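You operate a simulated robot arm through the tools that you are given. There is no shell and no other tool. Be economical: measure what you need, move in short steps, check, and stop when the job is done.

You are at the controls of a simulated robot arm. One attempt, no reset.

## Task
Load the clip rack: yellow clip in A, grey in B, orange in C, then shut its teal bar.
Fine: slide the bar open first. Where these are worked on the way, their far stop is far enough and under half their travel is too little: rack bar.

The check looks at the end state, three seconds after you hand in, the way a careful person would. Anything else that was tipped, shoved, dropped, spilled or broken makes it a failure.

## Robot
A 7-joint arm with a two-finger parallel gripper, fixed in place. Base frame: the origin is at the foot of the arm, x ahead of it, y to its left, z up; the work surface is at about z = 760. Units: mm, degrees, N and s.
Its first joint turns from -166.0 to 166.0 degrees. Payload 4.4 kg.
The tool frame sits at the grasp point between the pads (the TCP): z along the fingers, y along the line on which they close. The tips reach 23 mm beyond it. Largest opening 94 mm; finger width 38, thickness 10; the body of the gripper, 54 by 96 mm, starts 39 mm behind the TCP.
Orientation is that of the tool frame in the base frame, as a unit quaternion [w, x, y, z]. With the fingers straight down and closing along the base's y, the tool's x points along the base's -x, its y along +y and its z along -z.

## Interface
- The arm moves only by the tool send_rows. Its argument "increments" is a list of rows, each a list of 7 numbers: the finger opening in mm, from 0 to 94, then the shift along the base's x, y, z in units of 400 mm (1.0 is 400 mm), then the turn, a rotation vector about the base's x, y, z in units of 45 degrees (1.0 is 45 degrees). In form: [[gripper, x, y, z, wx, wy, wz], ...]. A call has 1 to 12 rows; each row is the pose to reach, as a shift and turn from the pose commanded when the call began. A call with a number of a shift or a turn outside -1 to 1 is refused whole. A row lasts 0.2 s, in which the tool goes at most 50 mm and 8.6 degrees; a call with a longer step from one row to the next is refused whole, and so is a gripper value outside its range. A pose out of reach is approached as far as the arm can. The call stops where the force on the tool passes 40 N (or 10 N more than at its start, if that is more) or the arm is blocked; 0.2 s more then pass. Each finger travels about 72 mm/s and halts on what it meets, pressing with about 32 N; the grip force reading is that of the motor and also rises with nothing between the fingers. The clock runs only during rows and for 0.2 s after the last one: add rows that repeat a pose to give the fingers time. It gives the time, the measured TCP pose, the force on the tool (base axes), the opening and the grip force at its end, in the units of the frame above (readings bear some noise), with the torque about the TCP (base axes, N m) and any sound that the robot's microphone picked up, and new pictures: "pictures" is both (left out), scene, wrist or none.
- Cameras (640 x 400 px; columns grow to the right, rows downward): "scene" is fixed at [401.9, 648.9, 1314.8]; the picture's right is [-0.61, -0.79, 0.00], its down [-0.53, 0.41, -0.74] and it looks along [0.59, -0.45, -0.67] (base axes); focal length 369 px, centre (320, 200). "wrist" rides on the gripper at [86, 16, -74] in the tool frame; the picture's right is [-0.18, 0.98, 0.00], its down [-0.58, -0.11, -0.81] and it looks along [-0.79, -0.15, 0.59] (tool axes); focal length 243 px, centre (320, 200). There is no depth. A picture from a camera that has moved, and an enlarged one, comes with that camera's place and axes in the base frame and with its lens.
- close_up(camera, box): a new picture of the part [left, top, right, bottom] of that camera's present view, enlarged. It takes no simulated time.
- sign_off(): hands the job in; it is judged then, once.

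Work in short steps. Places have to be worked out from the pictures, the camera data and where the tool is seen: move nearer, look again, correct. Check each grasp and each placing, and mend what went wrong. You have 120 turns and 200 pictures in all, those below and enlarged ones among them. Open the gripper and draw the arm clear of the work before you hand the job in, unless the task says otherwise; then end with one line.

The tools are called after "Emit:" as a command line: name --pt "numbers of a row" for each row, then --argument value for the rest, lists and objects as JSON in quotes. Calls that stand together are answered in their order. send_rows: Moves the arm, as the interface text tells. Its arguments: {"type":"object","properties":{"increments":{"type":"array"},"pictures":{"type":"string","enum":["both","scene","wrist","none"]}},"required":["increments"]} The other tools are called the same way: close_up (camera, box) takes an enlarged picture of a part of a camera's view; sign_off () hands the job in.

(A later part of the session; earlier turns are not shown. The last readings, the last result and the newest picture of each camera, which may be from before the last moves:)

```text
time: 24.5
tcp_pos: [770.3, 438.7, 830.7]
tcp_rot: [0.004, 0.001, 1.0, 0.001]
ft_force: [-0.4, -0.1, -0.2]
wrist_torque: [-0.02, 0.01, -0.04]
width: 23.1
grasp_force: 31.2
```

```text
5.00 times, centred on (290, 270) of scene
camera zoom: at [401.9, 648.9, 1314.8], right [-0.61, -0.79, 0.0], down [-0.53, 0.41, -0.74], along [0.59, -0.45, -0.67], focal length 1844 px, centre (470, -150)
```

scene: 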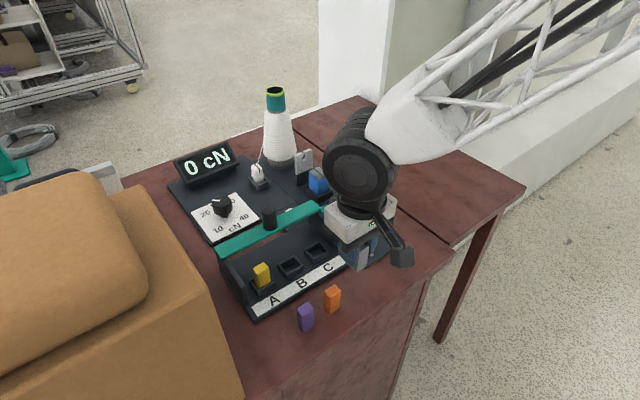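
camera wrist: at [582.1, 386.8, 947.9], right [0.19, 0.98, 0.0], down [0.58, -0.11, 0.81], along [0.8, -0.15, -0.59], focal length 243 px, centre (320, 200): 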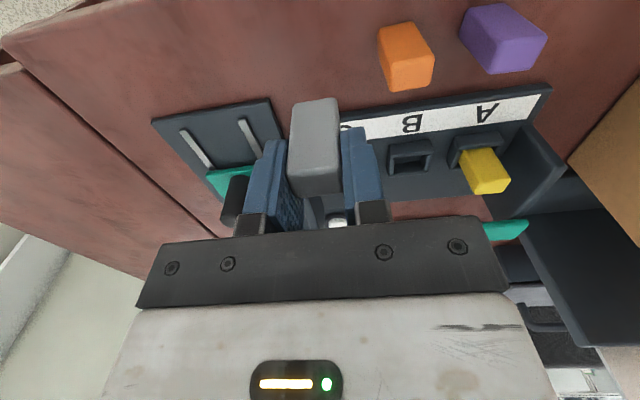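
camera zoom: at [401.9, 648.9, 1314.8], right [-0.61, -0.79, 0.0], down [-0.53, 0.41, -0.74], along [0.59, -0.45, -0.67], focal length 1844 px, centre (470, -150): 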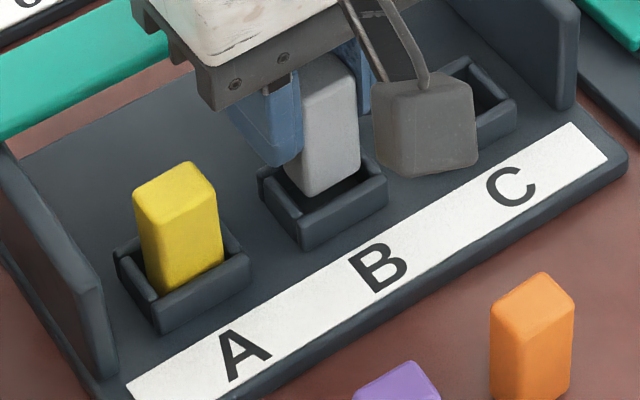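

The clip needs about +1 mm in y to centre; x matches A's working value. I'll shift and lower gently to contact.

Emit:
send_rows --pt "14 0.001 0.0025 -0.01 0 0 0" --pt "14 0.001 0.0025 -0.022 0 0 0" --pt "14 0.001 0.0025 -0.034 0 0 0" --pt "14 0.001 0.0025 -0.042 0 0 0" --pictures "none"

Emit:
close_up --camera "wrist" --box '[260, 60, 380, 160]'

Emit:
close_up --camera "scene" --box '[240, 230, 340, 310]'

```text
time: 25.0
tcp_pos: [773.0, 440.7, 829.0]
tcp_rot: [0.005, 0.0, 1.0, 0.002]
ft_force: [-14.9, -5.1, 13.0]
wrist_torque: [0.11, -0.24, -0.34]
width: 23.0
grasp_force: 32.2
stopped in row 2: the force on the tool passed its limit at 50 N (the readings are from after the stop); the commanded pose is now the measured one
```

```text
4.00 times, centred on (320, 110) of wrist
camera zoom: at [684.5, 456.3, 903.1], right [0.19, 0.98, 0.01], down [0.57, -0.11, 0.81], along [0.8, -0.15, -0.58], focal length 970 px, centre (320, 560)
```

zoom: 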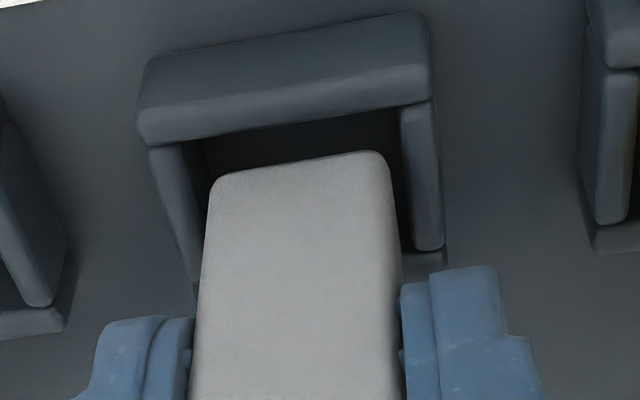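

```text
5.00 times, centred on (290, 270) of scene
camera zoom: at [401.9, 648.9, 1314.8], right [-0.61, -0.79, 0.0], down [-0.53, 0.41, -0.74], along [0.59, -0.45, -0.67], focal length 1844 px, centre (470, -150)
```

zoom: 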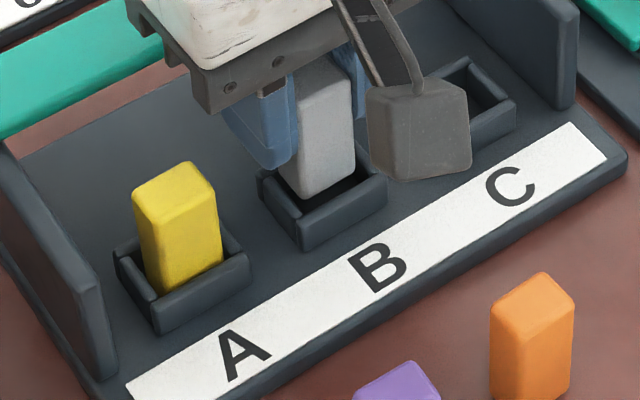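

The tool stopped at z≈829, where A had been free. I suspect the gripper body met the bar's knob just ahead of it, so I'll check both pictures before moving.

Emit:
close_up --camera "wrist" --box '[0, 0, 640, 400]'

Emit:
close_up --camera "scene" --box '[210, 170, 350, 300]'

```text
1.00 times, centred on (320, 200) of wrist (not enlarged: the box is as wide or as high as the picture)
camera zoom: at [684.5, 456.3, 903.1], right [0.19, 0.98, 0.01], down [0.57, -0.11, 0.81], along [0.8, -0.15, -0.58], focal length 243 px, centre (320, 200)
```

zoom: 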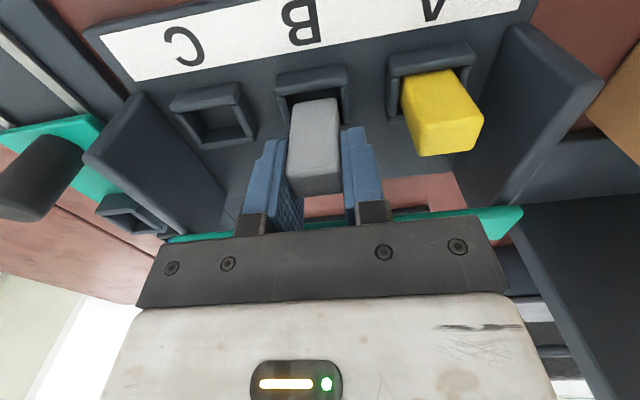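

```text
3.08 times, centred on (280, 235) of scene
camera zoom: at [401.9, 648.9, 1314.8], right [-0.61, -0.79, 0.0], down [-0.53, 0.41, -0.74], along [0.59, -0.45, -0.67], focal length 1135 px, centre (443, 92)
```

zoom: 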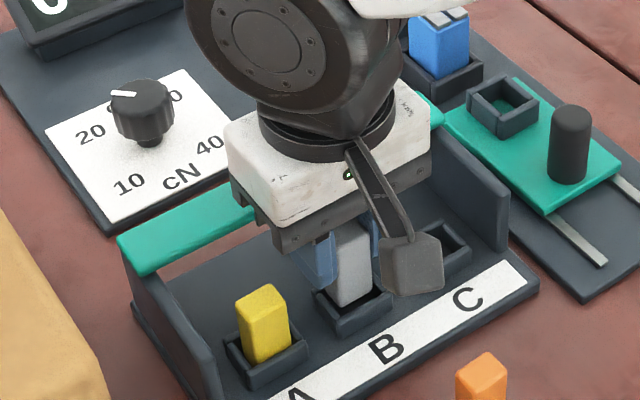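

The body did meet the knob when aligned with it at y≈438. I'll lift off, set grey back on its spot, and regrip it with the hand tilted about y so the body leans back from the knob.

Emit:
send_rows --pt "14 -0.006 0 0.02 0 0 0" --pt "14 -0.01 0 0.09 0 0 0" --pt "14 -0.03 0 0.16 0 0 0" --pt "14 -0.14 -0.03 0.16 0 0 0" --pt "14 -0.22 -0.11 0.16 0 0 0" --pt "14 -0.265 -0.175 0.1 0 0 0" --pt "14 -0.265 -0.175 0.02 0 0 0" --pt "14 -0.265 -0.175 -0.04 0 0 0" --pt "14 -0.265 -0.175 -0.04 0 0 0" --pictures "both"

Emit:
close_up --camera "scene" --box '[210, 180, 410, 320]'

```text
time: 27.0
tcp_pos: [665.2, 369.7, 811.4]
tcp_rot: [0.005, 0.001, 1.0, 0.002]
ft_force: [0.2, -0.3, -0.1]
wrist_torque: [-0.03, 0.0, 0.01]
width: 23.2
grasp_force: 32.2
camera wrist: at [577.6, 386.2, 885.1], right [0.19, 0.98, 0.01], down [0.57, -0.11, 0.81], along [0.8, -0.15, -0.58], focal length 243 px, centre (320, 200)
```

scene: 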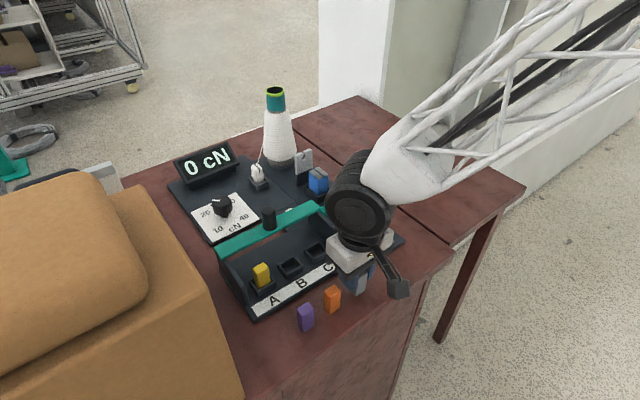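
wrist: 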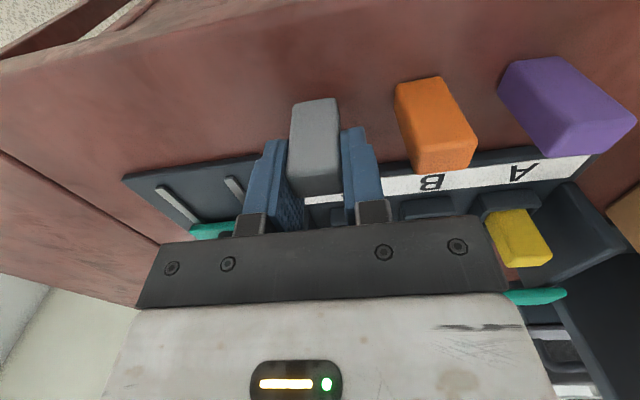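

```text
2.86 times, centred on (310, 250) of scene
camera zoom: at [401.9, 648.9, 1314.8], right [-0.61, -0.79, 0.0], down [-0.53, 0.41, -0.74], along [0.59, -0.45, -0.67], focal length 1054 px, centre (349, 57)
```

zoom: 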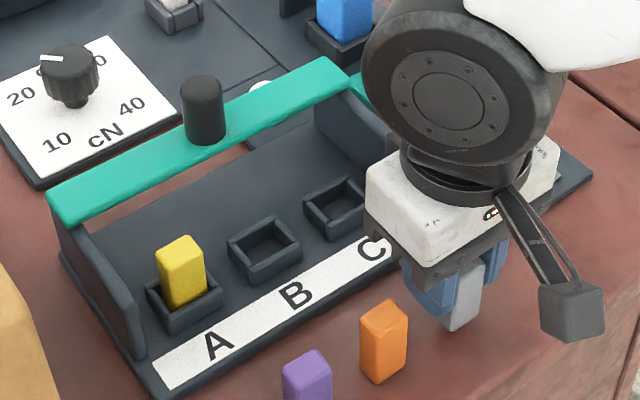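

Everything is intact. I'll lower the last ~10 mm to the table until light contact.

Emit:
send_rows --pt "14 0 0 -0.012 0 0 0" --pt "14 0 0 -0.02 0 0 0" --pt "14 0 0 -0.025 0 0 0" --pt "14 0 0 -0.025 0 0 0" --pictures "none"

```text
time: 28.0
tcp_pos: [665.4, 370.4, 802.8]
tcp_rot: [0.005, 0.001, 1.0, 0.003]
ft_force: [-2.4, 0.9, 12.8]
wrist_torque: [-0.04, 0.23, -0.03]
width: 23.0
grasp_force: 31.9
```

The clip is on the table. I'll open, raise slightly, tilt the hand by -18° about y, and regrip.

Emit:
send_rows --pt "30 0 0 0.002 0 0 0" --pt "46 0 0 0.004 0 0 0" --pt "46 0 0 0.006 0 0 0" --pt "46 -0.003 0 0.01 0 -0.13 0" --pt "46 -0.006 0 0.014 0 -0.26 0" --pt "46 -0.009 0 0.014 0 -0.4 0" --pt "46 -0.009 0 0.014 0 -0.4 0" --pictures "both"

```text
time: 29.6
tcp_pos: [661.8, 370.0, 806.8]
tcp_rot: [0.161, 0.0, 0.987, 0.003]
ft_force: [0.3, 0.0, -0.2]
wrist_torque: [0.04, -0.03, 0.01]
width: 46.2
grasp_force: 0.1
camera wrist: at [556.9, 386.5, 851.6], right [0.17, 0.98, 0.06], down [0.29, -0.11, 0.95], along [0.94, -0.15, -0.31], focal length 243 px, centre (320, 200)
```

scene: 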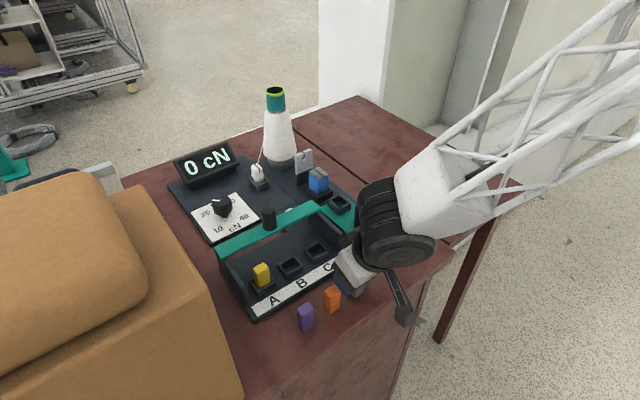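
wrist: 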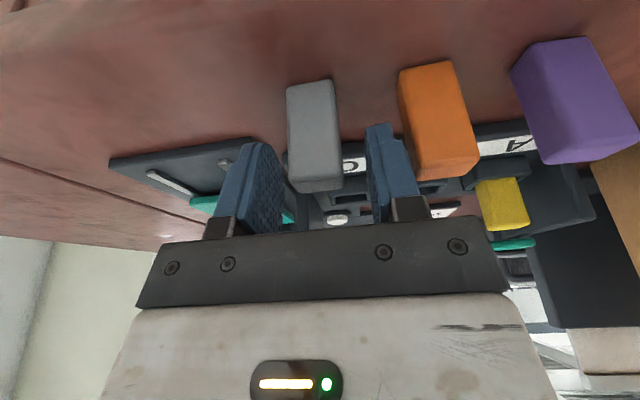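

The tilt is correct, with the camera lower and the body leaning back. I'll close and lift.

Emit:
send_rows --pt "30 0 0 0 0 0 0" --pt "14 0 0 0 0 0 0" --pt "14 0 0 0 0 0 0" --pt "14 0 0 0.08 0 0 0" --pt "14 0 0 0.17 0 0 0" --pt "14 0 0 0.17 0 0 0" --pictures "both"

Emit:
close_up --camera "scene" --box '[310, 200, 430, 300]'

```text
time: 31.0
tcp_pos: [663.4, 369.1, 876.4]
tcp_rot: [0.162, 0.001, 0.987, 0.002]
ft_force: [-0.8, 0.6, -0.5]
wrist_torque: [0.01, 0.0, -0.02]
width: 23.1
grasp_force: 31.8
camera wrist: at [557.2, 386.2, 920.4], right [0.17, 0.98, 0.06], down [0.29, -0.11, 0.95], along [0.94, -0.15, -0.31], focal length 243 px, centre (320, 200)
```

scene: 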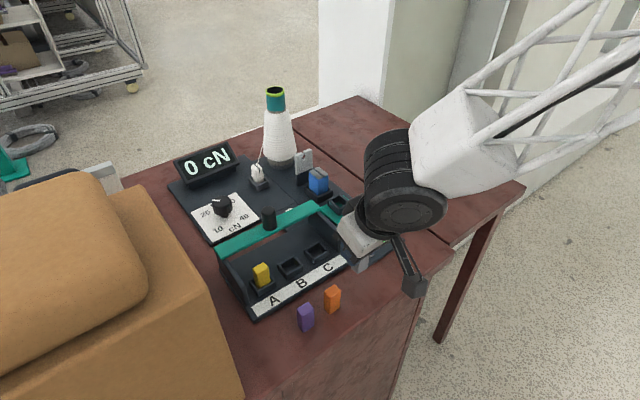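
wrist: 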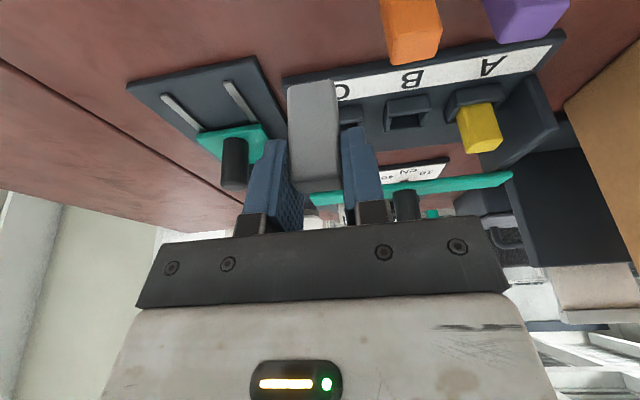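

```text
4.00 times, centred on (370, 250) of scene
camera zoom: at [401.9, 648.9, 1314.8], right [-0.61, -0.79, 0.0], down [-0.53, 0.41, -0.74], along [0.59, -0.45, -0.67], focal length 1475 px, centre (120, 0)
```

zoom: 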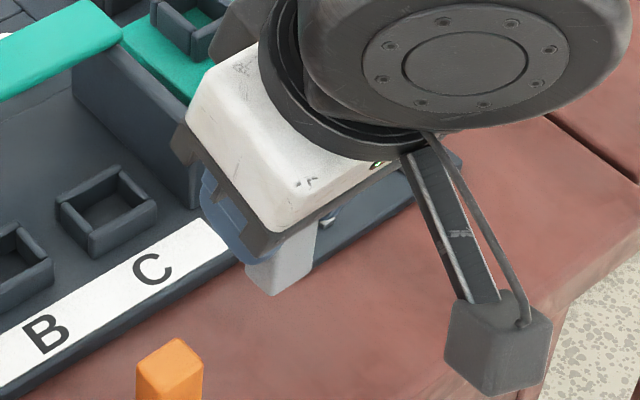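

Grey is held upright with the tilted hand. I'll carry it over socket B and hover with its bottom about 10 mm above the rim.

Emit:
send_rows --pt "14 0.08 0.0 0.02 0 0 0" --pt "14 0.16 0.08 0.02 0 0 0" --pt "14 0.22 0.15 0.0 0 0 0" --pt "14 0.2565 0.173 -0.04 0 0 0" --pt "14 0.2565 0.173 -0.095 0 0 0" --pt "14 0.2565 0.173 -0.095 0 0 0" --pictures "wrist"

Emit:
close_up --camera "wrist" --box '[260, 40, 380, 140]'

Emit:
close_up --camera "scene" --box '[240, 220, 340, 300]'

```text
time: 32.4
tcp_pos: [767.3, 438.2, 838.0]
tcp_rot: [0.162, 0.0, 0.987, 0.002]
ft_force: [-0.7, 0.8, -0.4]
wrist_torque: [0.0, -0.05, 0.01]
width: 23.0
grasp_force: 31.5
camera wrist: at [660.8, 454.7, 881.1], right [0.17, 0.98, 0.06], down [0.29, -0.11, 0.95], along [0.94, -0.15, -0.31], focal length 243 px, centre (320, 200)
```

wrist: 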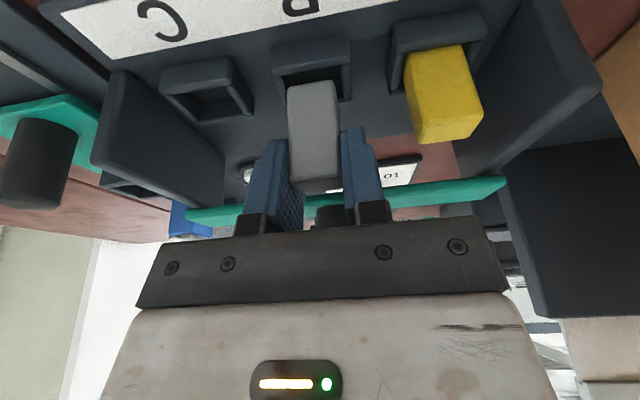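

```text
4.00 times, centred on (320, 90) of wrist
camera zoom: at [660.8, 454.7, 881.1], right [0.17, 0.98, 0.06], down [0.29, -0.11, 0.95], along [0.94, -0.15, -0.31], focal length 970 px, centre (320, 640)
```

zoom: 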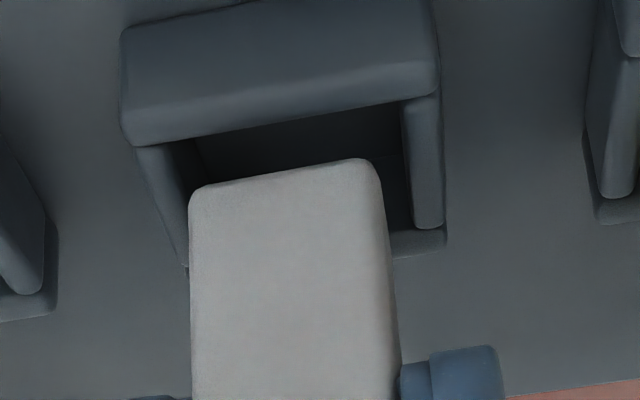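

```text
5.00 times, centred on (290, 260) of scene
camera zoom: at [401.9, 648.9, 1314.8], right [-0.61, -0.79, 0.0], down [-0.53, 0.41, -0.74], along [0.59, -0.45, -0.67], focal length 1844 px, centre (470, -100)
```

zoom: 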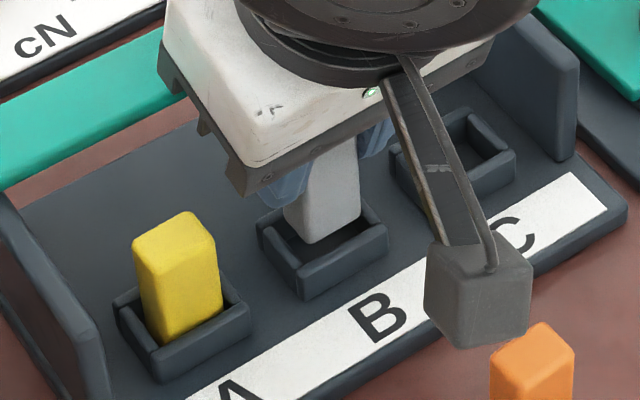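

Both views agree the clip needs about +3.5 mm in x and +1.8 mm in y. I'll shift, then lower 13 mm.

Emit:
send_rows --pt "14 0.009 0.0045 0 0 0 0" --pt "14 0.009 0.0045 -0.012 0 0 0" --pt "14 0.009 0.0045 -0.024 0 0 0" --pt "14 0.009 0.0045 -0.032 0 0 0" --pictures "none"

Emit:
close_up --camera "wrist" --box '[260, 40, 380, 140]'

Emit:
close_up --camera "scene" --box '[240, 220, 340, 300]'

```text
time: 33.4
tcp_pos: [769.1, 439.3, 823.3]
tcp_rot: [0.159, 0.0, 0.987, 0.002]
ft_force: [-0.9, -0.2, -0.8]
wrist_torque: [0.01, 0.02, -0.01]
width: 23.6
grasp_force: 25.2
```

```text
4.00 times, centred on (320, 90) of wrist
camera zoom: at [662.9, 456.1, 866.9], right [0.17, 0.98, 0.06], down [0.3, -0.11, 0.95], along [0.94, -0.15, -0.31], focal length 970 px, centre (320, 640)
```

zoom: 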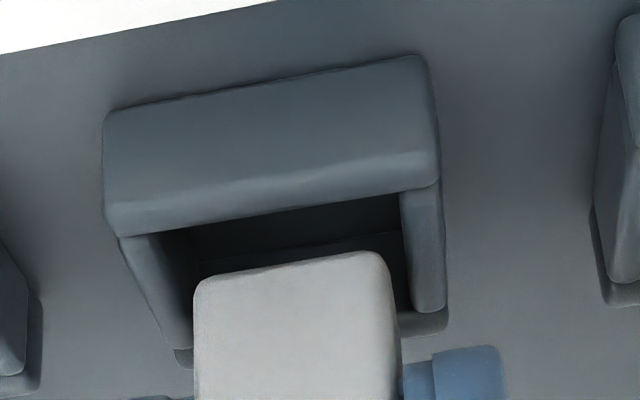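

```text
5.00 times, centred on (290, 260) of scene
camera zoom: at [401.9, 648.9, 1314.8], right [-0.61, -0.79, 0.0], down [-0.53, 0.41, -0.74], along [0.59, -0.45, -0.67], focal length 1844 px, centre (470, -100)
```

zoom: 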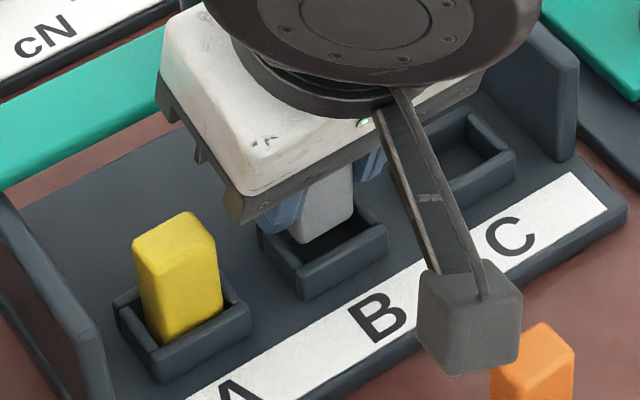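

The clip slid up in the fingers by about 11 mm because its bottom landed on the far wall. Its near face is roughly 9 mm past the near inner rim, so I'll raise 6 mm, move back 6 mm in x and look again.

Emit:
send_rows --pt "14 0 0 0.008 0 0 0" --pt "14 -0.006 0 0.015 0 0 0" --pt "14 -0.015 0 0.015 0 0 0" --pt "14 -0.015 0 0.015 0 0 0" --pictures "none"

Emit:
close_up --camera "wrist" --box '[260, 60, 380, 220]'

Emit:
close_up --camera "scene" --box '[265, 235, 325, 285]'

```text
time: 34.4
tcp_pos: [762.9, 441.2, 832.0]
tcp_rot: [0.162, 0.0, 0.987, 0.003]
ft_force: [-0.3, -0.5, -0.3]
wrist_torque: [0.02, -0.01, 0.0]
width: 23.5
grasp_force: 31.8
```

```text
2.50 times, centred on (320, 140) of wrist
camera zoom: at [657.2, 457.7, 874.4], right [0.17, 0.98, 0.06], down [0.29, -0.11, 0.95], along [0.94, -0.15, -0.31], focal length 606 px, centre (320, 350)
```

zoom: 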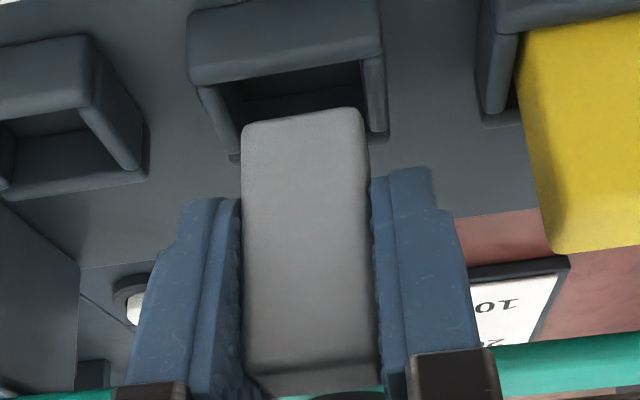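

```text
8.00 times, centred on (295, 260) of scene
camera zoom: at [401.9, 648.9, 1314.8], right [-0.61, -0.79, 0.0], down [-0.53, 0.41, -0.74], along [0.59, -0.45, -0.67], focal length 2951 px, centre (520, -280)
```

zoom: 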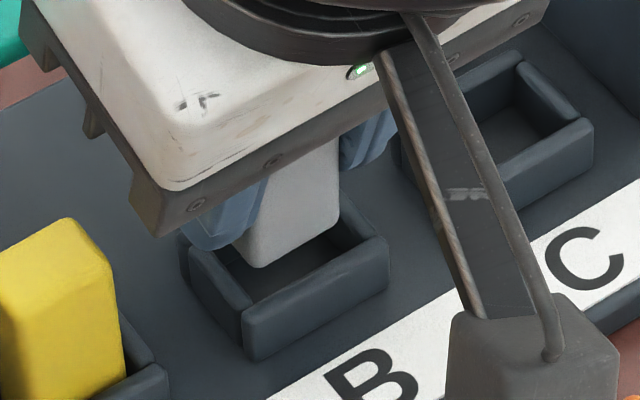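

Triangulating both views puts the rim at z≈784 and the clip bottom at ≈794, nearly aligned. I need about +1 mm in x and -0.6 mm in y, then I'll lower 13 mm and check for slip.

Emit:
send_rows --pt "14 0.0027 -0.0015 0 0 0 0" --pt "14 0.0027 -0.0015 -0.012 0 0 0" --pt "14 0.0027 -0.0015 -0.024 0 0 0" --pt "14 0.0027 -0.0015 -0.034 0 0 0" --pictures "none"

Emit:
close_up --camera "wrist" --box '[260, 60, 380, 220]'

Emit:
close_up --camera "scene" --box '[265, 235, 325, 285]'

```text
time: 35.4
tcp_pos: [763.9, 440.4, 818.5]
tcp_rot: [0.162, 0.0, 0.987, 0.003]
ft_force: [-1.0, 0.7, -0.5]
wrist_torque: [-0.02, -0.01, 0.01]
width: 23.2
grasp_force: 32.3
```

```text
2.50 times, centred on (320, 140) of wrist
camera zoom: at [657.9, 456.8, 861.1], right [0.17, 0.98, 0.06], down [0.29, -0.11, 0.95], along [0.94, -0.15, -0.31], focal length 606 px, centre (320, 350)
```

zoom: 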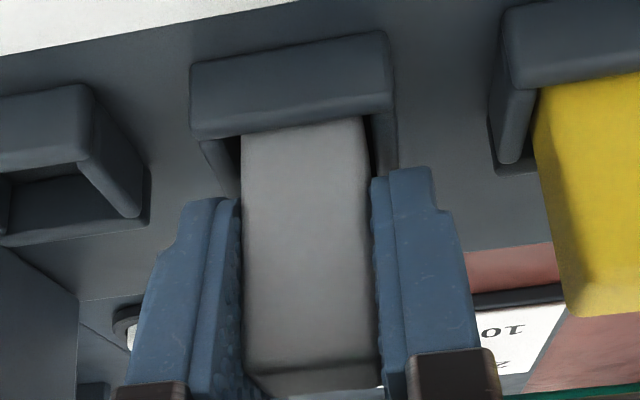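

```text
8.00 times, centred on (295, 260) of scene
camera zoom: at [401.9, 648.9, 1314.8], right [-0.61, -0.79, 0.0], down [-0.53, 0.41, -0.74], along [0.59, -0.45, -0.67], focal length 2951 px, centre (520, -280)
```

zoom: 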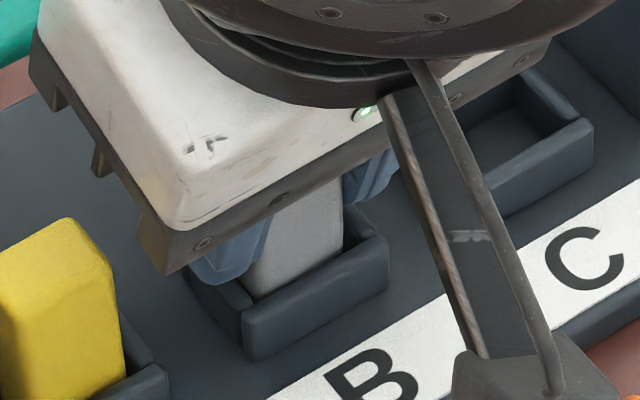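

The clip entered the socket cleanly with no contact force. I'll lower a bit more.

Emit:
send_rows --pt "14 0 0 -0.006 0 0 0" --pt "14 0 0 -0.012 0 0 0" --pt "14 0 0 -0.018 0 0 0" --pt "14 0 0 -0.018 0 0 0" --pictures "none"

Emit:
close_up --camera "wrist" --box '[260, 60, 380, 220]'

```text
time: 36.2
tcp_pos: [765.3, 441.8, 816.0]
tcp_rot: [0.163, 0.001, 0.987, 0.004]
ft_force: [0.8, -4.1, 2.5]
wrist_torque: [-0.06, 0.03, 0.03]
width: 23.2
grasp_force: 31.9
stopped in row 3: the force on the tool passed its limit at 47 N (the readings are from after the stop); the commanded pose is now the measured one
```

```text
2.50 times, centred on (320, 140) of wrist
camera zoom: at [659.5, 457.8, 858.7], right [0.17, 0.98, 0.07], down [0.29, -0.12, 0.95], along [0.94, -0.15, -0.3], focal length 606 px, centre (320, 350)
```

zoom: 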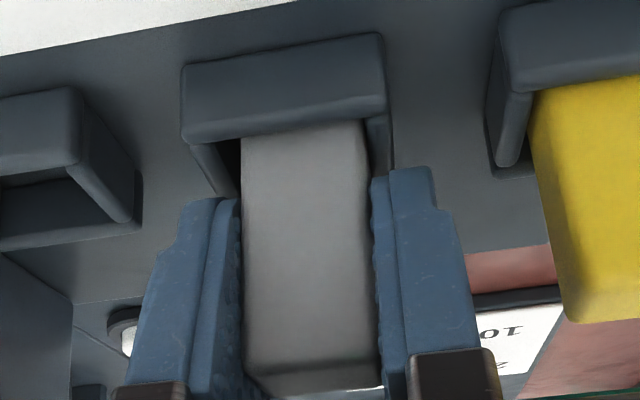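

The tilted fingertips reached the side walls while the clip's lower edge is inside the socket. I'll lift 1.5 mm and open so it settles the last few mm, then rise clear.

Emit:
send_rows --pt "14 0 -0.001 0.004 0 0 0" --pt "28 0 -0.001 0.004 0 0 0" --pt "36 0 -0.001 0.004 0 0 0" --pt "36 0 -0.001 0.004 0 0 0" --pt "36 0 -0.001 0.05 0 0 0" --pt "36 0 -0.001 0.13 0 0 0" --pt "36 -0.02 -0.001 0.2 0 0 0" --pictures "wrist"

Emit:
close_up --camera "scene" --box '[240, 220, 340, 300]'

```text
time: 37.8
tcp_pos: [758.1, 443.6, 895.3]
tcp_rot: [0.163, 0.0, 0.987, 0.005]
ft_force: [-0.3, -0.3, -0.1]
wrist_torque: [0.01, -0.04, -0.03]
width: 36.1
grasp_force: 0.1
camera wrist: at [650.9, 459.3, 937.7], right [0.17, 0.98, 0.07], down [0.29, -0.12, 0.95], along [0.94, -0.15, -0.31], focal length 243 px, centre (320, 200)
```

wrist: 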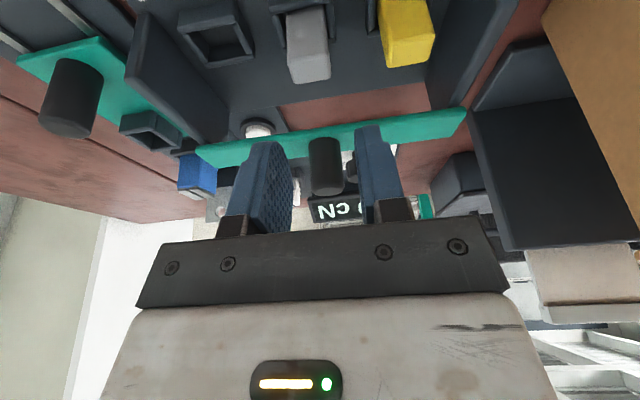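

```text
5.00 times, centred on (290, 260) of scene
camera zoom: at [401.9, 648.9, 1314.8], right [-0.61, -0.79, 0.0], down [-0.53, 0.41, -0.74], along [0.59, -0.45, -0.67], focal length 1844 px, centre (470, -100)
```

zoom: 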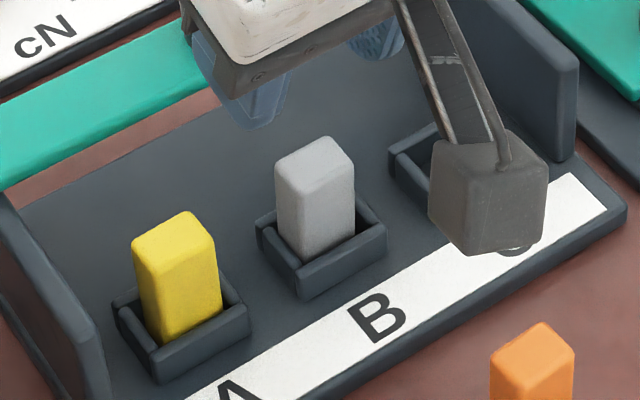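

Grey is seated in B. I'll move above the orange clip, estimated at x≈661 and y≈425, keeping the tilt.

Emit:
send_rows --pt "46 -0.1 -0.01 0 0 0 0" --pt "46 -0.2 -0.03 0 0 0 0" --pt "46 -0.24 -0.041 -0.04 0 0 0" --pt "46 -0.24 -0.041 -0.1 0 0 0" --pt "46 -0.24 -0.041 -0.1 0 0 0" --pictures "both"

Emit:
close_up --camera "wrist" --box '[240, 30, 400, 210]'

Emit:
close_up --camera "scene" --box '[270, 240, 370, 340]'

```text
time: 39.0
tcp_pos: [660.0, 426.2, 856.0]
tcp_rot: [0.164, 0.0, 0.986, 0.004]
ft_force: [0.0, 0.2, 0.7]
wrist_torque: [0.03, -0.02, -0.03]
width: 45.9
grasp_force: 0.1
camera wrist: at [554.6, 441.6, 898.8], right [0.17, 0.98, 0.07], down [0.29, -0.12, 0.95], along [0.94, -0.15, -0.31], focal length 243 px, centre (320, 200)
```

scene: 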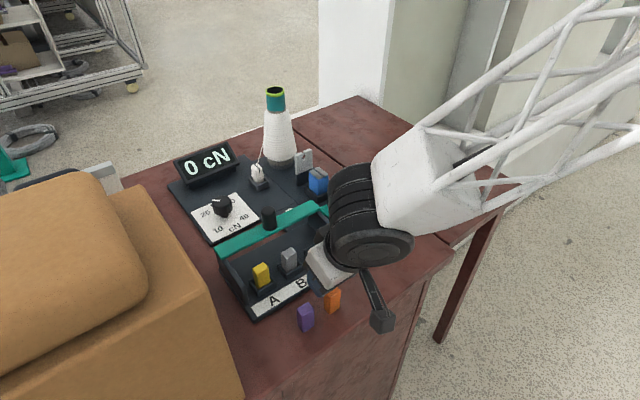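
wrist: 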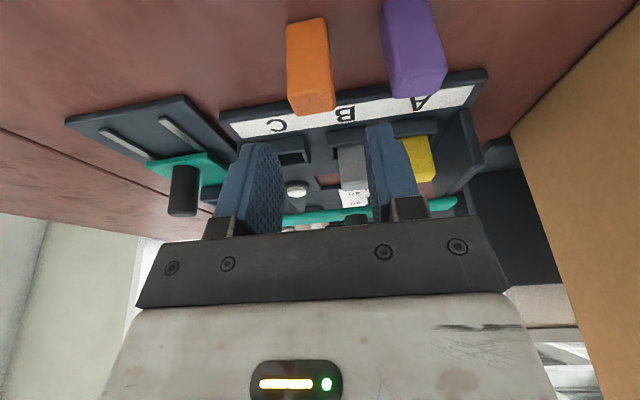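

```text
2.22 times, centred on (320, 120) of wrist
camera zoom: at [554.6, 441.6, 898.8], right [0.17, 0.98, 0.07], down [0.29, -0.12, 0.95], along [0.94, -0.15, -0.31], focal length 539 px, centre (320, 378)
```

zoom: 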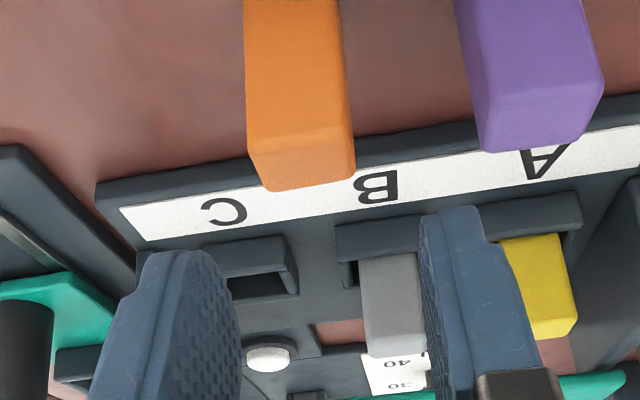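

```text
4.00 times, centred on (320, 290) of scene
camera zoom: at [401.9, 648.9, 1314.8], right [-0.61, -0.79, 0.0], down [-0.53, 0.41, -0.74], along [0.59, -0.45, -0.67], focal length 1475 px, centre (320, -160)
```

zoom: 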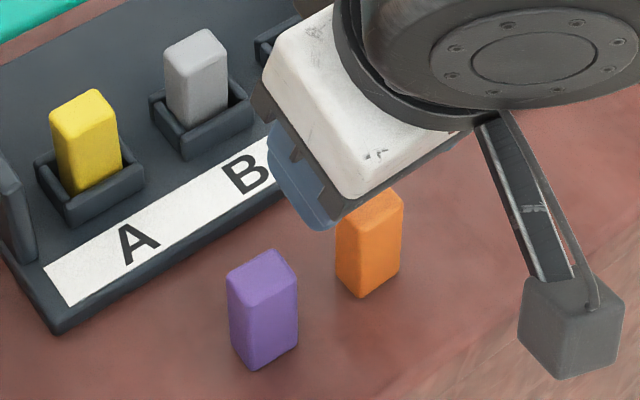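

Orange is at y≈425.5, well within the opening. I'll descend to TCP z≈807, grip and lift.

Emit:
send_rows --pt "46 0 0.001 -0.06 0 0 0" --pt "46 0 0.001 -0.122 0 0 0" --pt "46 0 0.001 -0.122 0 0 0" --pt "28 0 0.001 -0.122 0 0 0" --pt "14 0 0.001 -0.122 0 0 0" --pt "14 0 0.001 -0.122 0 0 0" --pt "14 0 0.001 -0.04 0 0 0" --pt "14 0 0.001 0.05 0 0 0" --pt "14 0 0.001 0.05 0 0 0" --pictures "both"

```text
time: 41.0
tcp_pos: [662.2, 425.4, 877.3]
tcp_rot: [0.163, 0.001, 0.987, 0.004]
ft_force: [0.3, -0.1, -0.5]
wrist_torque: [0.02, 0.01, 0.0]
width: 22.7
grasp_force: 32.1
camera wrist: at [555.8, 442.0, 919.8], right [0.17, 0.98, 0.07], down [0.29, -0.12, 0.95], along [0.94, -0.15, -0.31], focal length 243 px, centre (320, 200)
```

scene: 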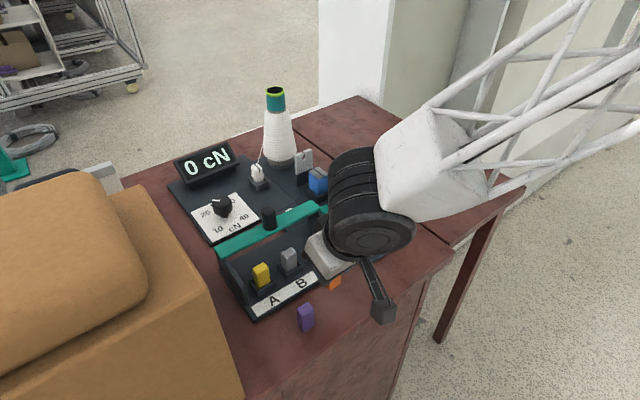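
wrist: 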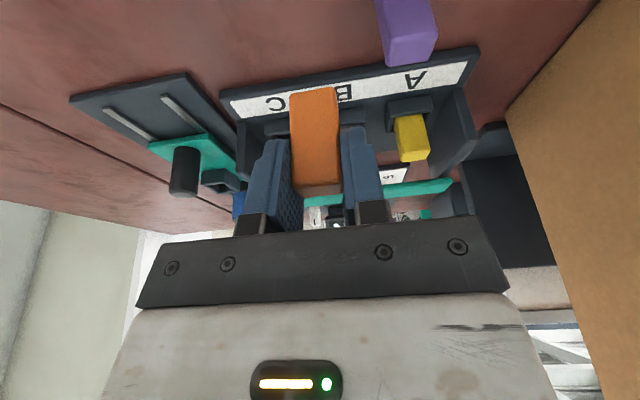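

Orange is held. I'll carry it over to socket C and hover about 10 mm above the rim.

Emit:
send_rows --pt "14 0.02 -0.09 0.03 0 0 0" --pt "14 0.11 -0.109 0.03 0 0 0" --pt "14 0.2 -0.109 0.02 0 0 0" --pt "14 0.257 -0.109 -0.03 0 0 0" --pt "14 0.257 -0.109 -0.09 0 0 0" --pt "14 0.257 -0.109 -0.09 0 0 0" --pictures "none"

Emit:
close_up --camera "wrist" --box '[260, 40, 380, 200]'

Emit:
close_up --camera "scene" --box '[285, 220, 345, 270]'

```text
time: 42.4
tcp_pos: [763.7, 382.6, 839.6]
tcp_rot: [0.163, 0.002, 0.987, 0.004]
ft_force: [0.0, -0.2, -0.1]
wrist_torque: [0.01, 0.0, 0.0]
width: 22.9
grasp_force: 32.0
```

```text
2.50 times, centred on (320, 120) of wrist
camera zoom: at [657.2, 397.9, 881.4], right [0.17, 0.98, 0.07], down [0.29, -0.12, 0.95], along [0.94, -0.15, -0.31], focal length 606 px, centre (320, 400)
```

zoom: 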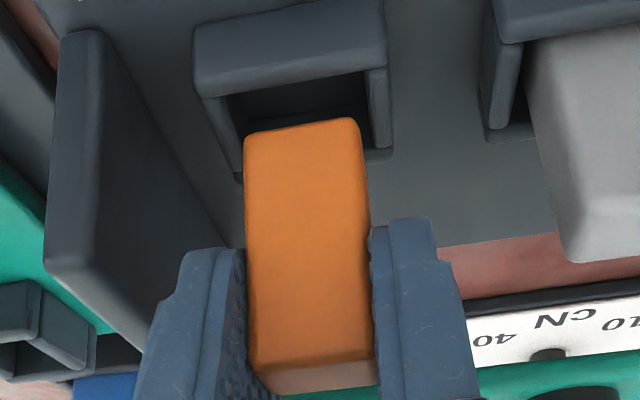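

```text
8.00 times, centred on (315, 245) of scene
camera zoom: at [401.9, 648.9, 1314.8], right [-0.61, -0.79, 0.0], down [-0.53, 0.41, -0.74], along [0.59, -0.45, -0.67], focal length 2951 px, centre (360, -160)
```

zoom: 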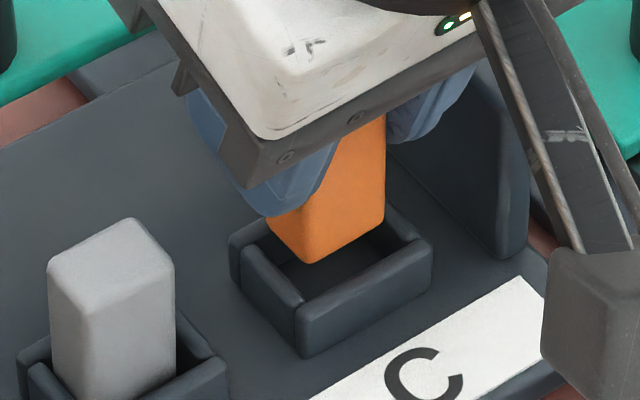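

Triangulation gives the clip about 3 mm inside the near and +y inner rim edges, and about 8.5 mm above the rim. I'll correct by -0.9 mm in x and +0.8 mm in y, then lower 12 mm.

Emit:
send_rows --pt "14 -0.0023 0.002 0 0 0 0" --pt "14 -0.0023 0.002 -0.012 0 0 0" --pt "14 -0.0023 0.002 -0.022 0 0 0" --pt "14 -0.0023 0.002 -0.03 0 0 0" --pictures "none"

Emit:
close_up --camera "wrist" --box '[260, 40, 380, 200]'

Emit:
close_up --camera "scene" --box '[285, 220, 345, 270]'

```text
time: 43.4
tcp_pos: [762.8, 383.5, 826.8]
tcp_rot: [0.163, 0.001, 0.987, 0.004]
ft_force: [-0.3, 0.7, 0.4]
wrist_torque: [-0.03, -0.02, -0.01]
width: 23.1
grasp_force: 32.0
```

```text
2.50 times, centred on (320, 120) of wrist
camera zoom: at [657.0, 398.5, 870.3], right [0.17, 0.98, 0.07], down [0.29, -0.12, 0.95], along [0.94, -0.15, -0.31], focal length 606 px, centre (320, 400)
```

zoom: 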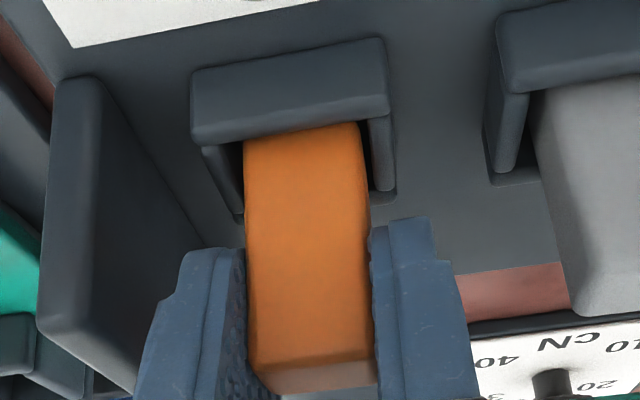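

```text
8.00 times, centred on (315, 245) of scene
camera zoom: at [401.9, 648.9, 1314.8], right [-0.61, -0.79, 0.0], down [-0.53, 0.41, -0.74], along [0.59, -0.45, -0.67], focal length 2951 px, centre (360, -160)
```

zoom: 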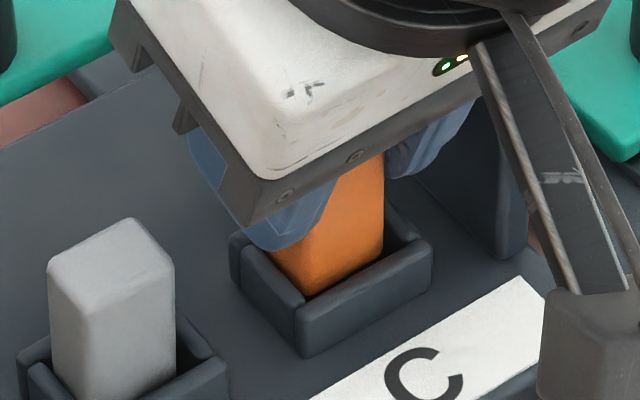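

Orange is in the socket without force. I'll lower slowly to the floor.

Emit:
send_rows --pt "14 0 0 -0.008 0 0 0" --pt "14 0 0 -0.014 0 0 0" --pt "14 0 0 -0.018 0 0 0" --pt "14 0 0 -0.021 0 0 0" --pictures "none"

Emit:
close_up --camera "wrist" --box '[260, 40, 380, 200]'

```text
time: 44.4
tcp_pos: [763.3, 382.6, 819.1]
tcp_rot: [0.163, 0.001, 0.987, 0.005]
ft_force: [-5.6, -3.6, 6.1]
wrist_torque: [-0.13, 0.29, 0.02]
width: 23.2
grasp_force: 32.5
```

```text
2.50 times, centred on (320, 120) of wrist
camera zoom: at [656.9, 398.3, 861.9], right [0.17, 0.98, 0.07], down [0.29, -0.12, 0.95], along [0.94, -0.15, -0.31], focal length 606 px, centre (320, 400)
```

zoom: 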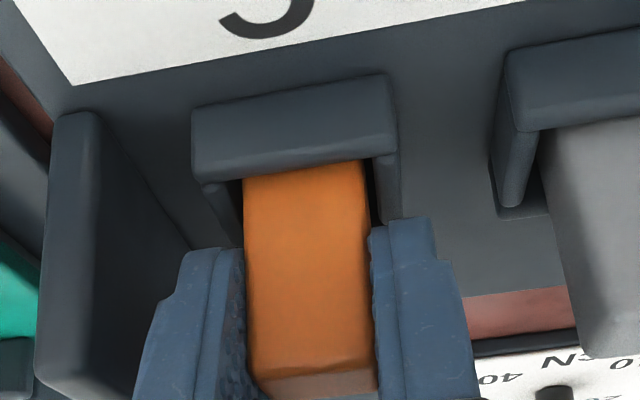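

The contact force is rising, so orange has touched the floor. I'll release, rise and look at all three.

Emit:
send_rows --pt "26 0 0 0.002 0 0 0" --pt "34 0 0 0.002 0 0 0" --pt "34 0 0 0.002 0 0 0" --pt "34 0 0 0.06 0 0 0" --pt "34 -0.01 0 0.15 0 0 0" --pt "34 -0.11 0 0.2 0 0 0" --pt "34 -0.22 0 0.22 0 0.13 0" --pt "34 -0.32 0 0.22 0 0.26 0" --pt "34 -0.38 0.05 0.22 0 0.4 0" --pt "34 -0.38 0.09 0.22 0 0.4 0" --pictures "both"

Emit:
close_up --camera "scene" --box '[210, 190, 350, 320]'

Emit:
close_up --camera "wrist" --box '[220, 60, 460, 220]'

```text
time: 46.6
tcp_pos: [610.8, 417.7, 908.2]
tcp_rot: [0.006, 0.002, 1.0, 0.004]
ft_force: [0.1, 0.4, 0.5]
wrist_torque: [0.01, -0.03, 0.03]
width: 34.0
grasp_force: 0.1
camera wrist: at [523.2, 434.2, 982.0], right [0.19, 0.98, 0.01], down [0.57, -0.12, 0.81], along [0.8, -0.15, -0.58], focal length 243 px, centre (320, 200)
```

scene: 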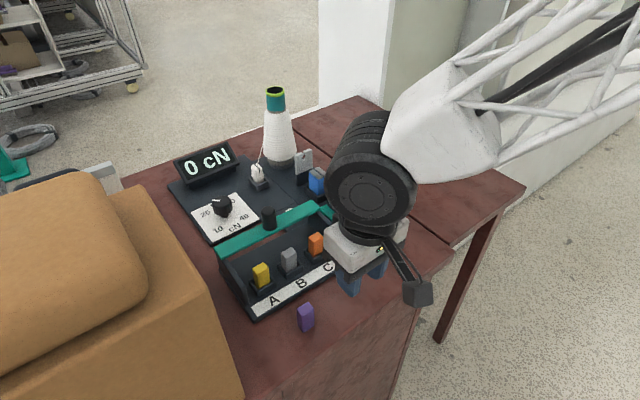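
wrist: 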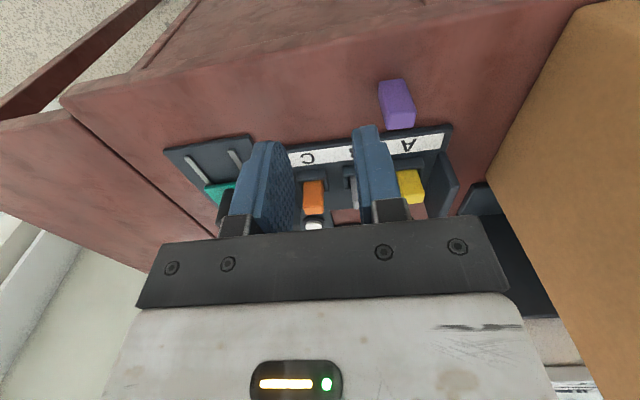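

```text
3.08 times, centred on (280, 255) of scene
camera zoom: at [401.9, 648.9, 1314.8], right [-0.61, -0.79, 0.0], down [-0.53, 0.41, -0.74], along [0.59, -0.45, -0.67], focal length 1135 px, centre (443, 31)
```

zoom: 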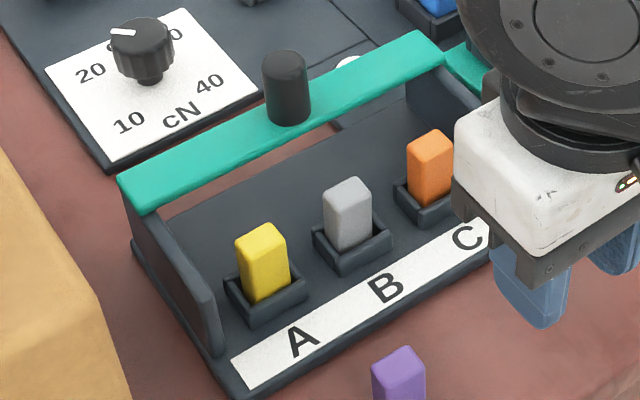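

```text
2.50 times, centred on (340, 140) of wrist
camera zoom: at [523.2, 434.2, 982.0], right [0.19, 0.98, 0.01], down [0.57, -0.12, 0.81], along [0.8, -0.15, -0.58], focal length 606 px, centre (270, 350)
```

zoom: 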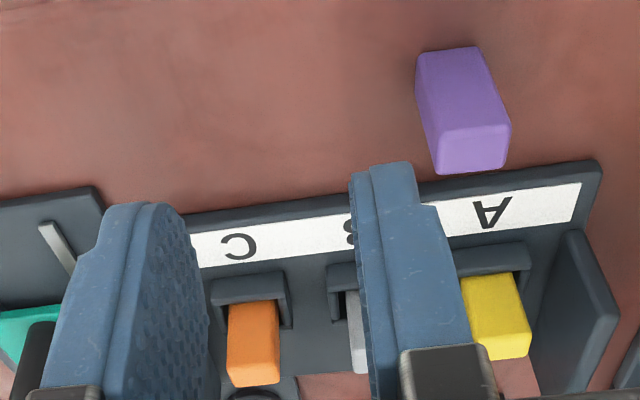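

All three clips are seated: yellow A, grey B, orange C, with purple untouched. I'll go above the bar knob, at about (824, 438).

Emit:
send_rows --pt "34 0.06 0.01 0.0575 0 0 0" --pt "50 0.18 0.03 0.0575 0 0 0" --pt "80 0.3 0.0485 0.0575 0 0 0" --pt "80 0.42 0.0485 0.0575 0 0 0" --pt "80 0.532 0.0485 0.0575 0 0 0" --pt "80 0.532 0.0485 0.0575 0 0 0" --pictures "both"

```text
time: 48.0
tcp_pos: [824.1, 435.9, 930.4]
tcp_rot: [0.007, 0.001, 1.0, 0.003]
ft_force: [0.3, -0.1, -0.4]
wrist_torque: [-0.02, -0.01, 0.01]
width: 80.3
grasp_force: 0.0
camera wrist: at [736.3, 452.5, 1003.5], right [0.19, 0.98, 0.01], down [0.57, -0.12, 0.81], along [0.8, -0.15, -0.58], focal length 243 px, centre (320, 200)
```

scene: 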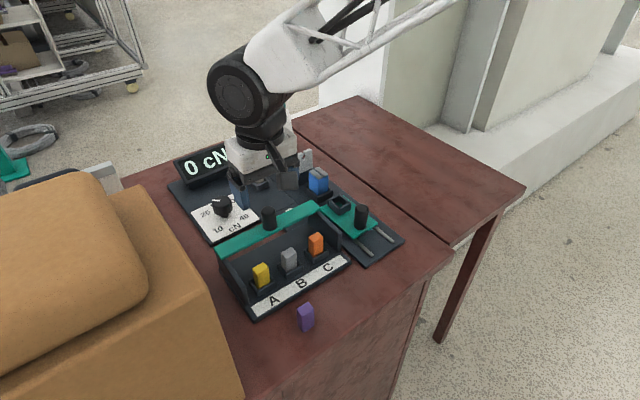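
wrist: 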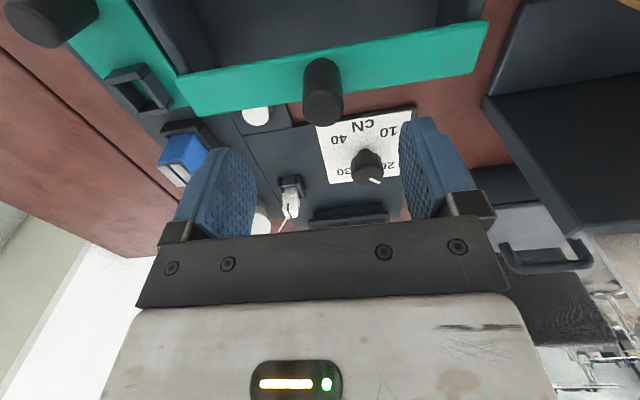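

The knob is at about (820, 439). I'll descend around it to TCP z≈868 and close.

Emit:
send_rows --pt "80 -0.004 0.004 -0.08 0 0 0" --pt "80 -0.004 0.004 -0.155 0 0 0" --pt "80 -0.004 0.004 -0.155 0 0 0" --pt "50 -0.004 0.004 -0.155 0 0 0" --pt "24 -0.004 0.004 -0.155 0 0 0" --pt "15 -0.004 0.004 -0.155 0 0 0" --pt "15 -0.004 0.004 -0.155 0 0 0" --pictures "wrist"

```text
time: 49.6
tcp_pos: [822.5, 439.2, 866.9]
tcp_rot: [0.007, 0.002, 1.0, 0.003]
ft_force: [0.0, -3.7, -0.4]
wrist_torque: [-0.6, -0.01, 0.01]
width: 25.1
grasp_force: 31.8
camera wrist: at [735.0, 455.6, 940.4], right [0.19, 0.98, 0.01], down [0.57, -0.12, 0.81], along [0.8, -0.15, -0.58], focal length 243 px, centre (320, 200)
```

wrist: 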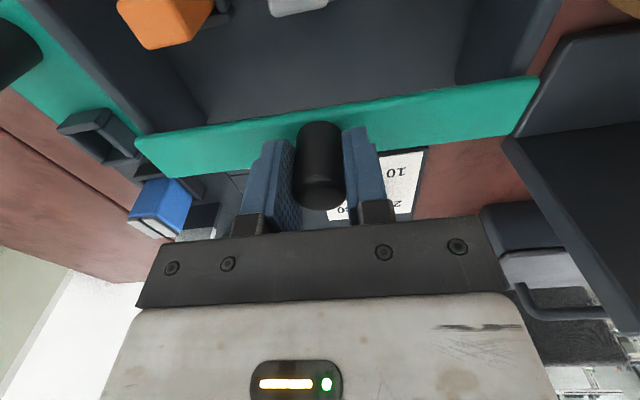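

The knob is gripped at 25 mm. I'll pull the bar back toward shut, first about 40 mm.

Emit:
send_rows --pt "15 -0.02 0 0 0 0 0" --pt "15 -0.04 0 0 0 0 0" --pt "15 -0.06 0 0 0 0 0" --pt "15 -0.08 0 0 0 0 0" --pt "15 -0.1 0 0 0 0 0" --pictures "none"

Emit:
close_up --camera "scene" --box '[210, 190, 350, 320]'

```text
time: 50.8
tcp_pos: [782.1, 438.3, 868.0]
tcp_rot: [0.007, 0.002, 1.0, 0.004]
ft_force: [-0.9, -0.2, -0.3]
wrist_torque: [-0.02, -0.04, -0.01]
width: 25.1
grasp_force: 31.7
```

```text
3.08 times, centred on (280, 255) of scene
camera zoom: at [401.9, 648.9, 1314.8], right [-0.61, -0.79, 0.0], down [-0.53, 0.41, -0.74], along [0.59, -0.45, -0.67], focal length 1135 px, centre (443, 31)
```

zoom: 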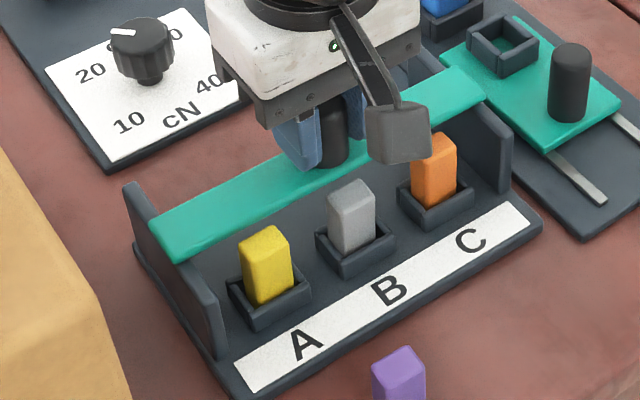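

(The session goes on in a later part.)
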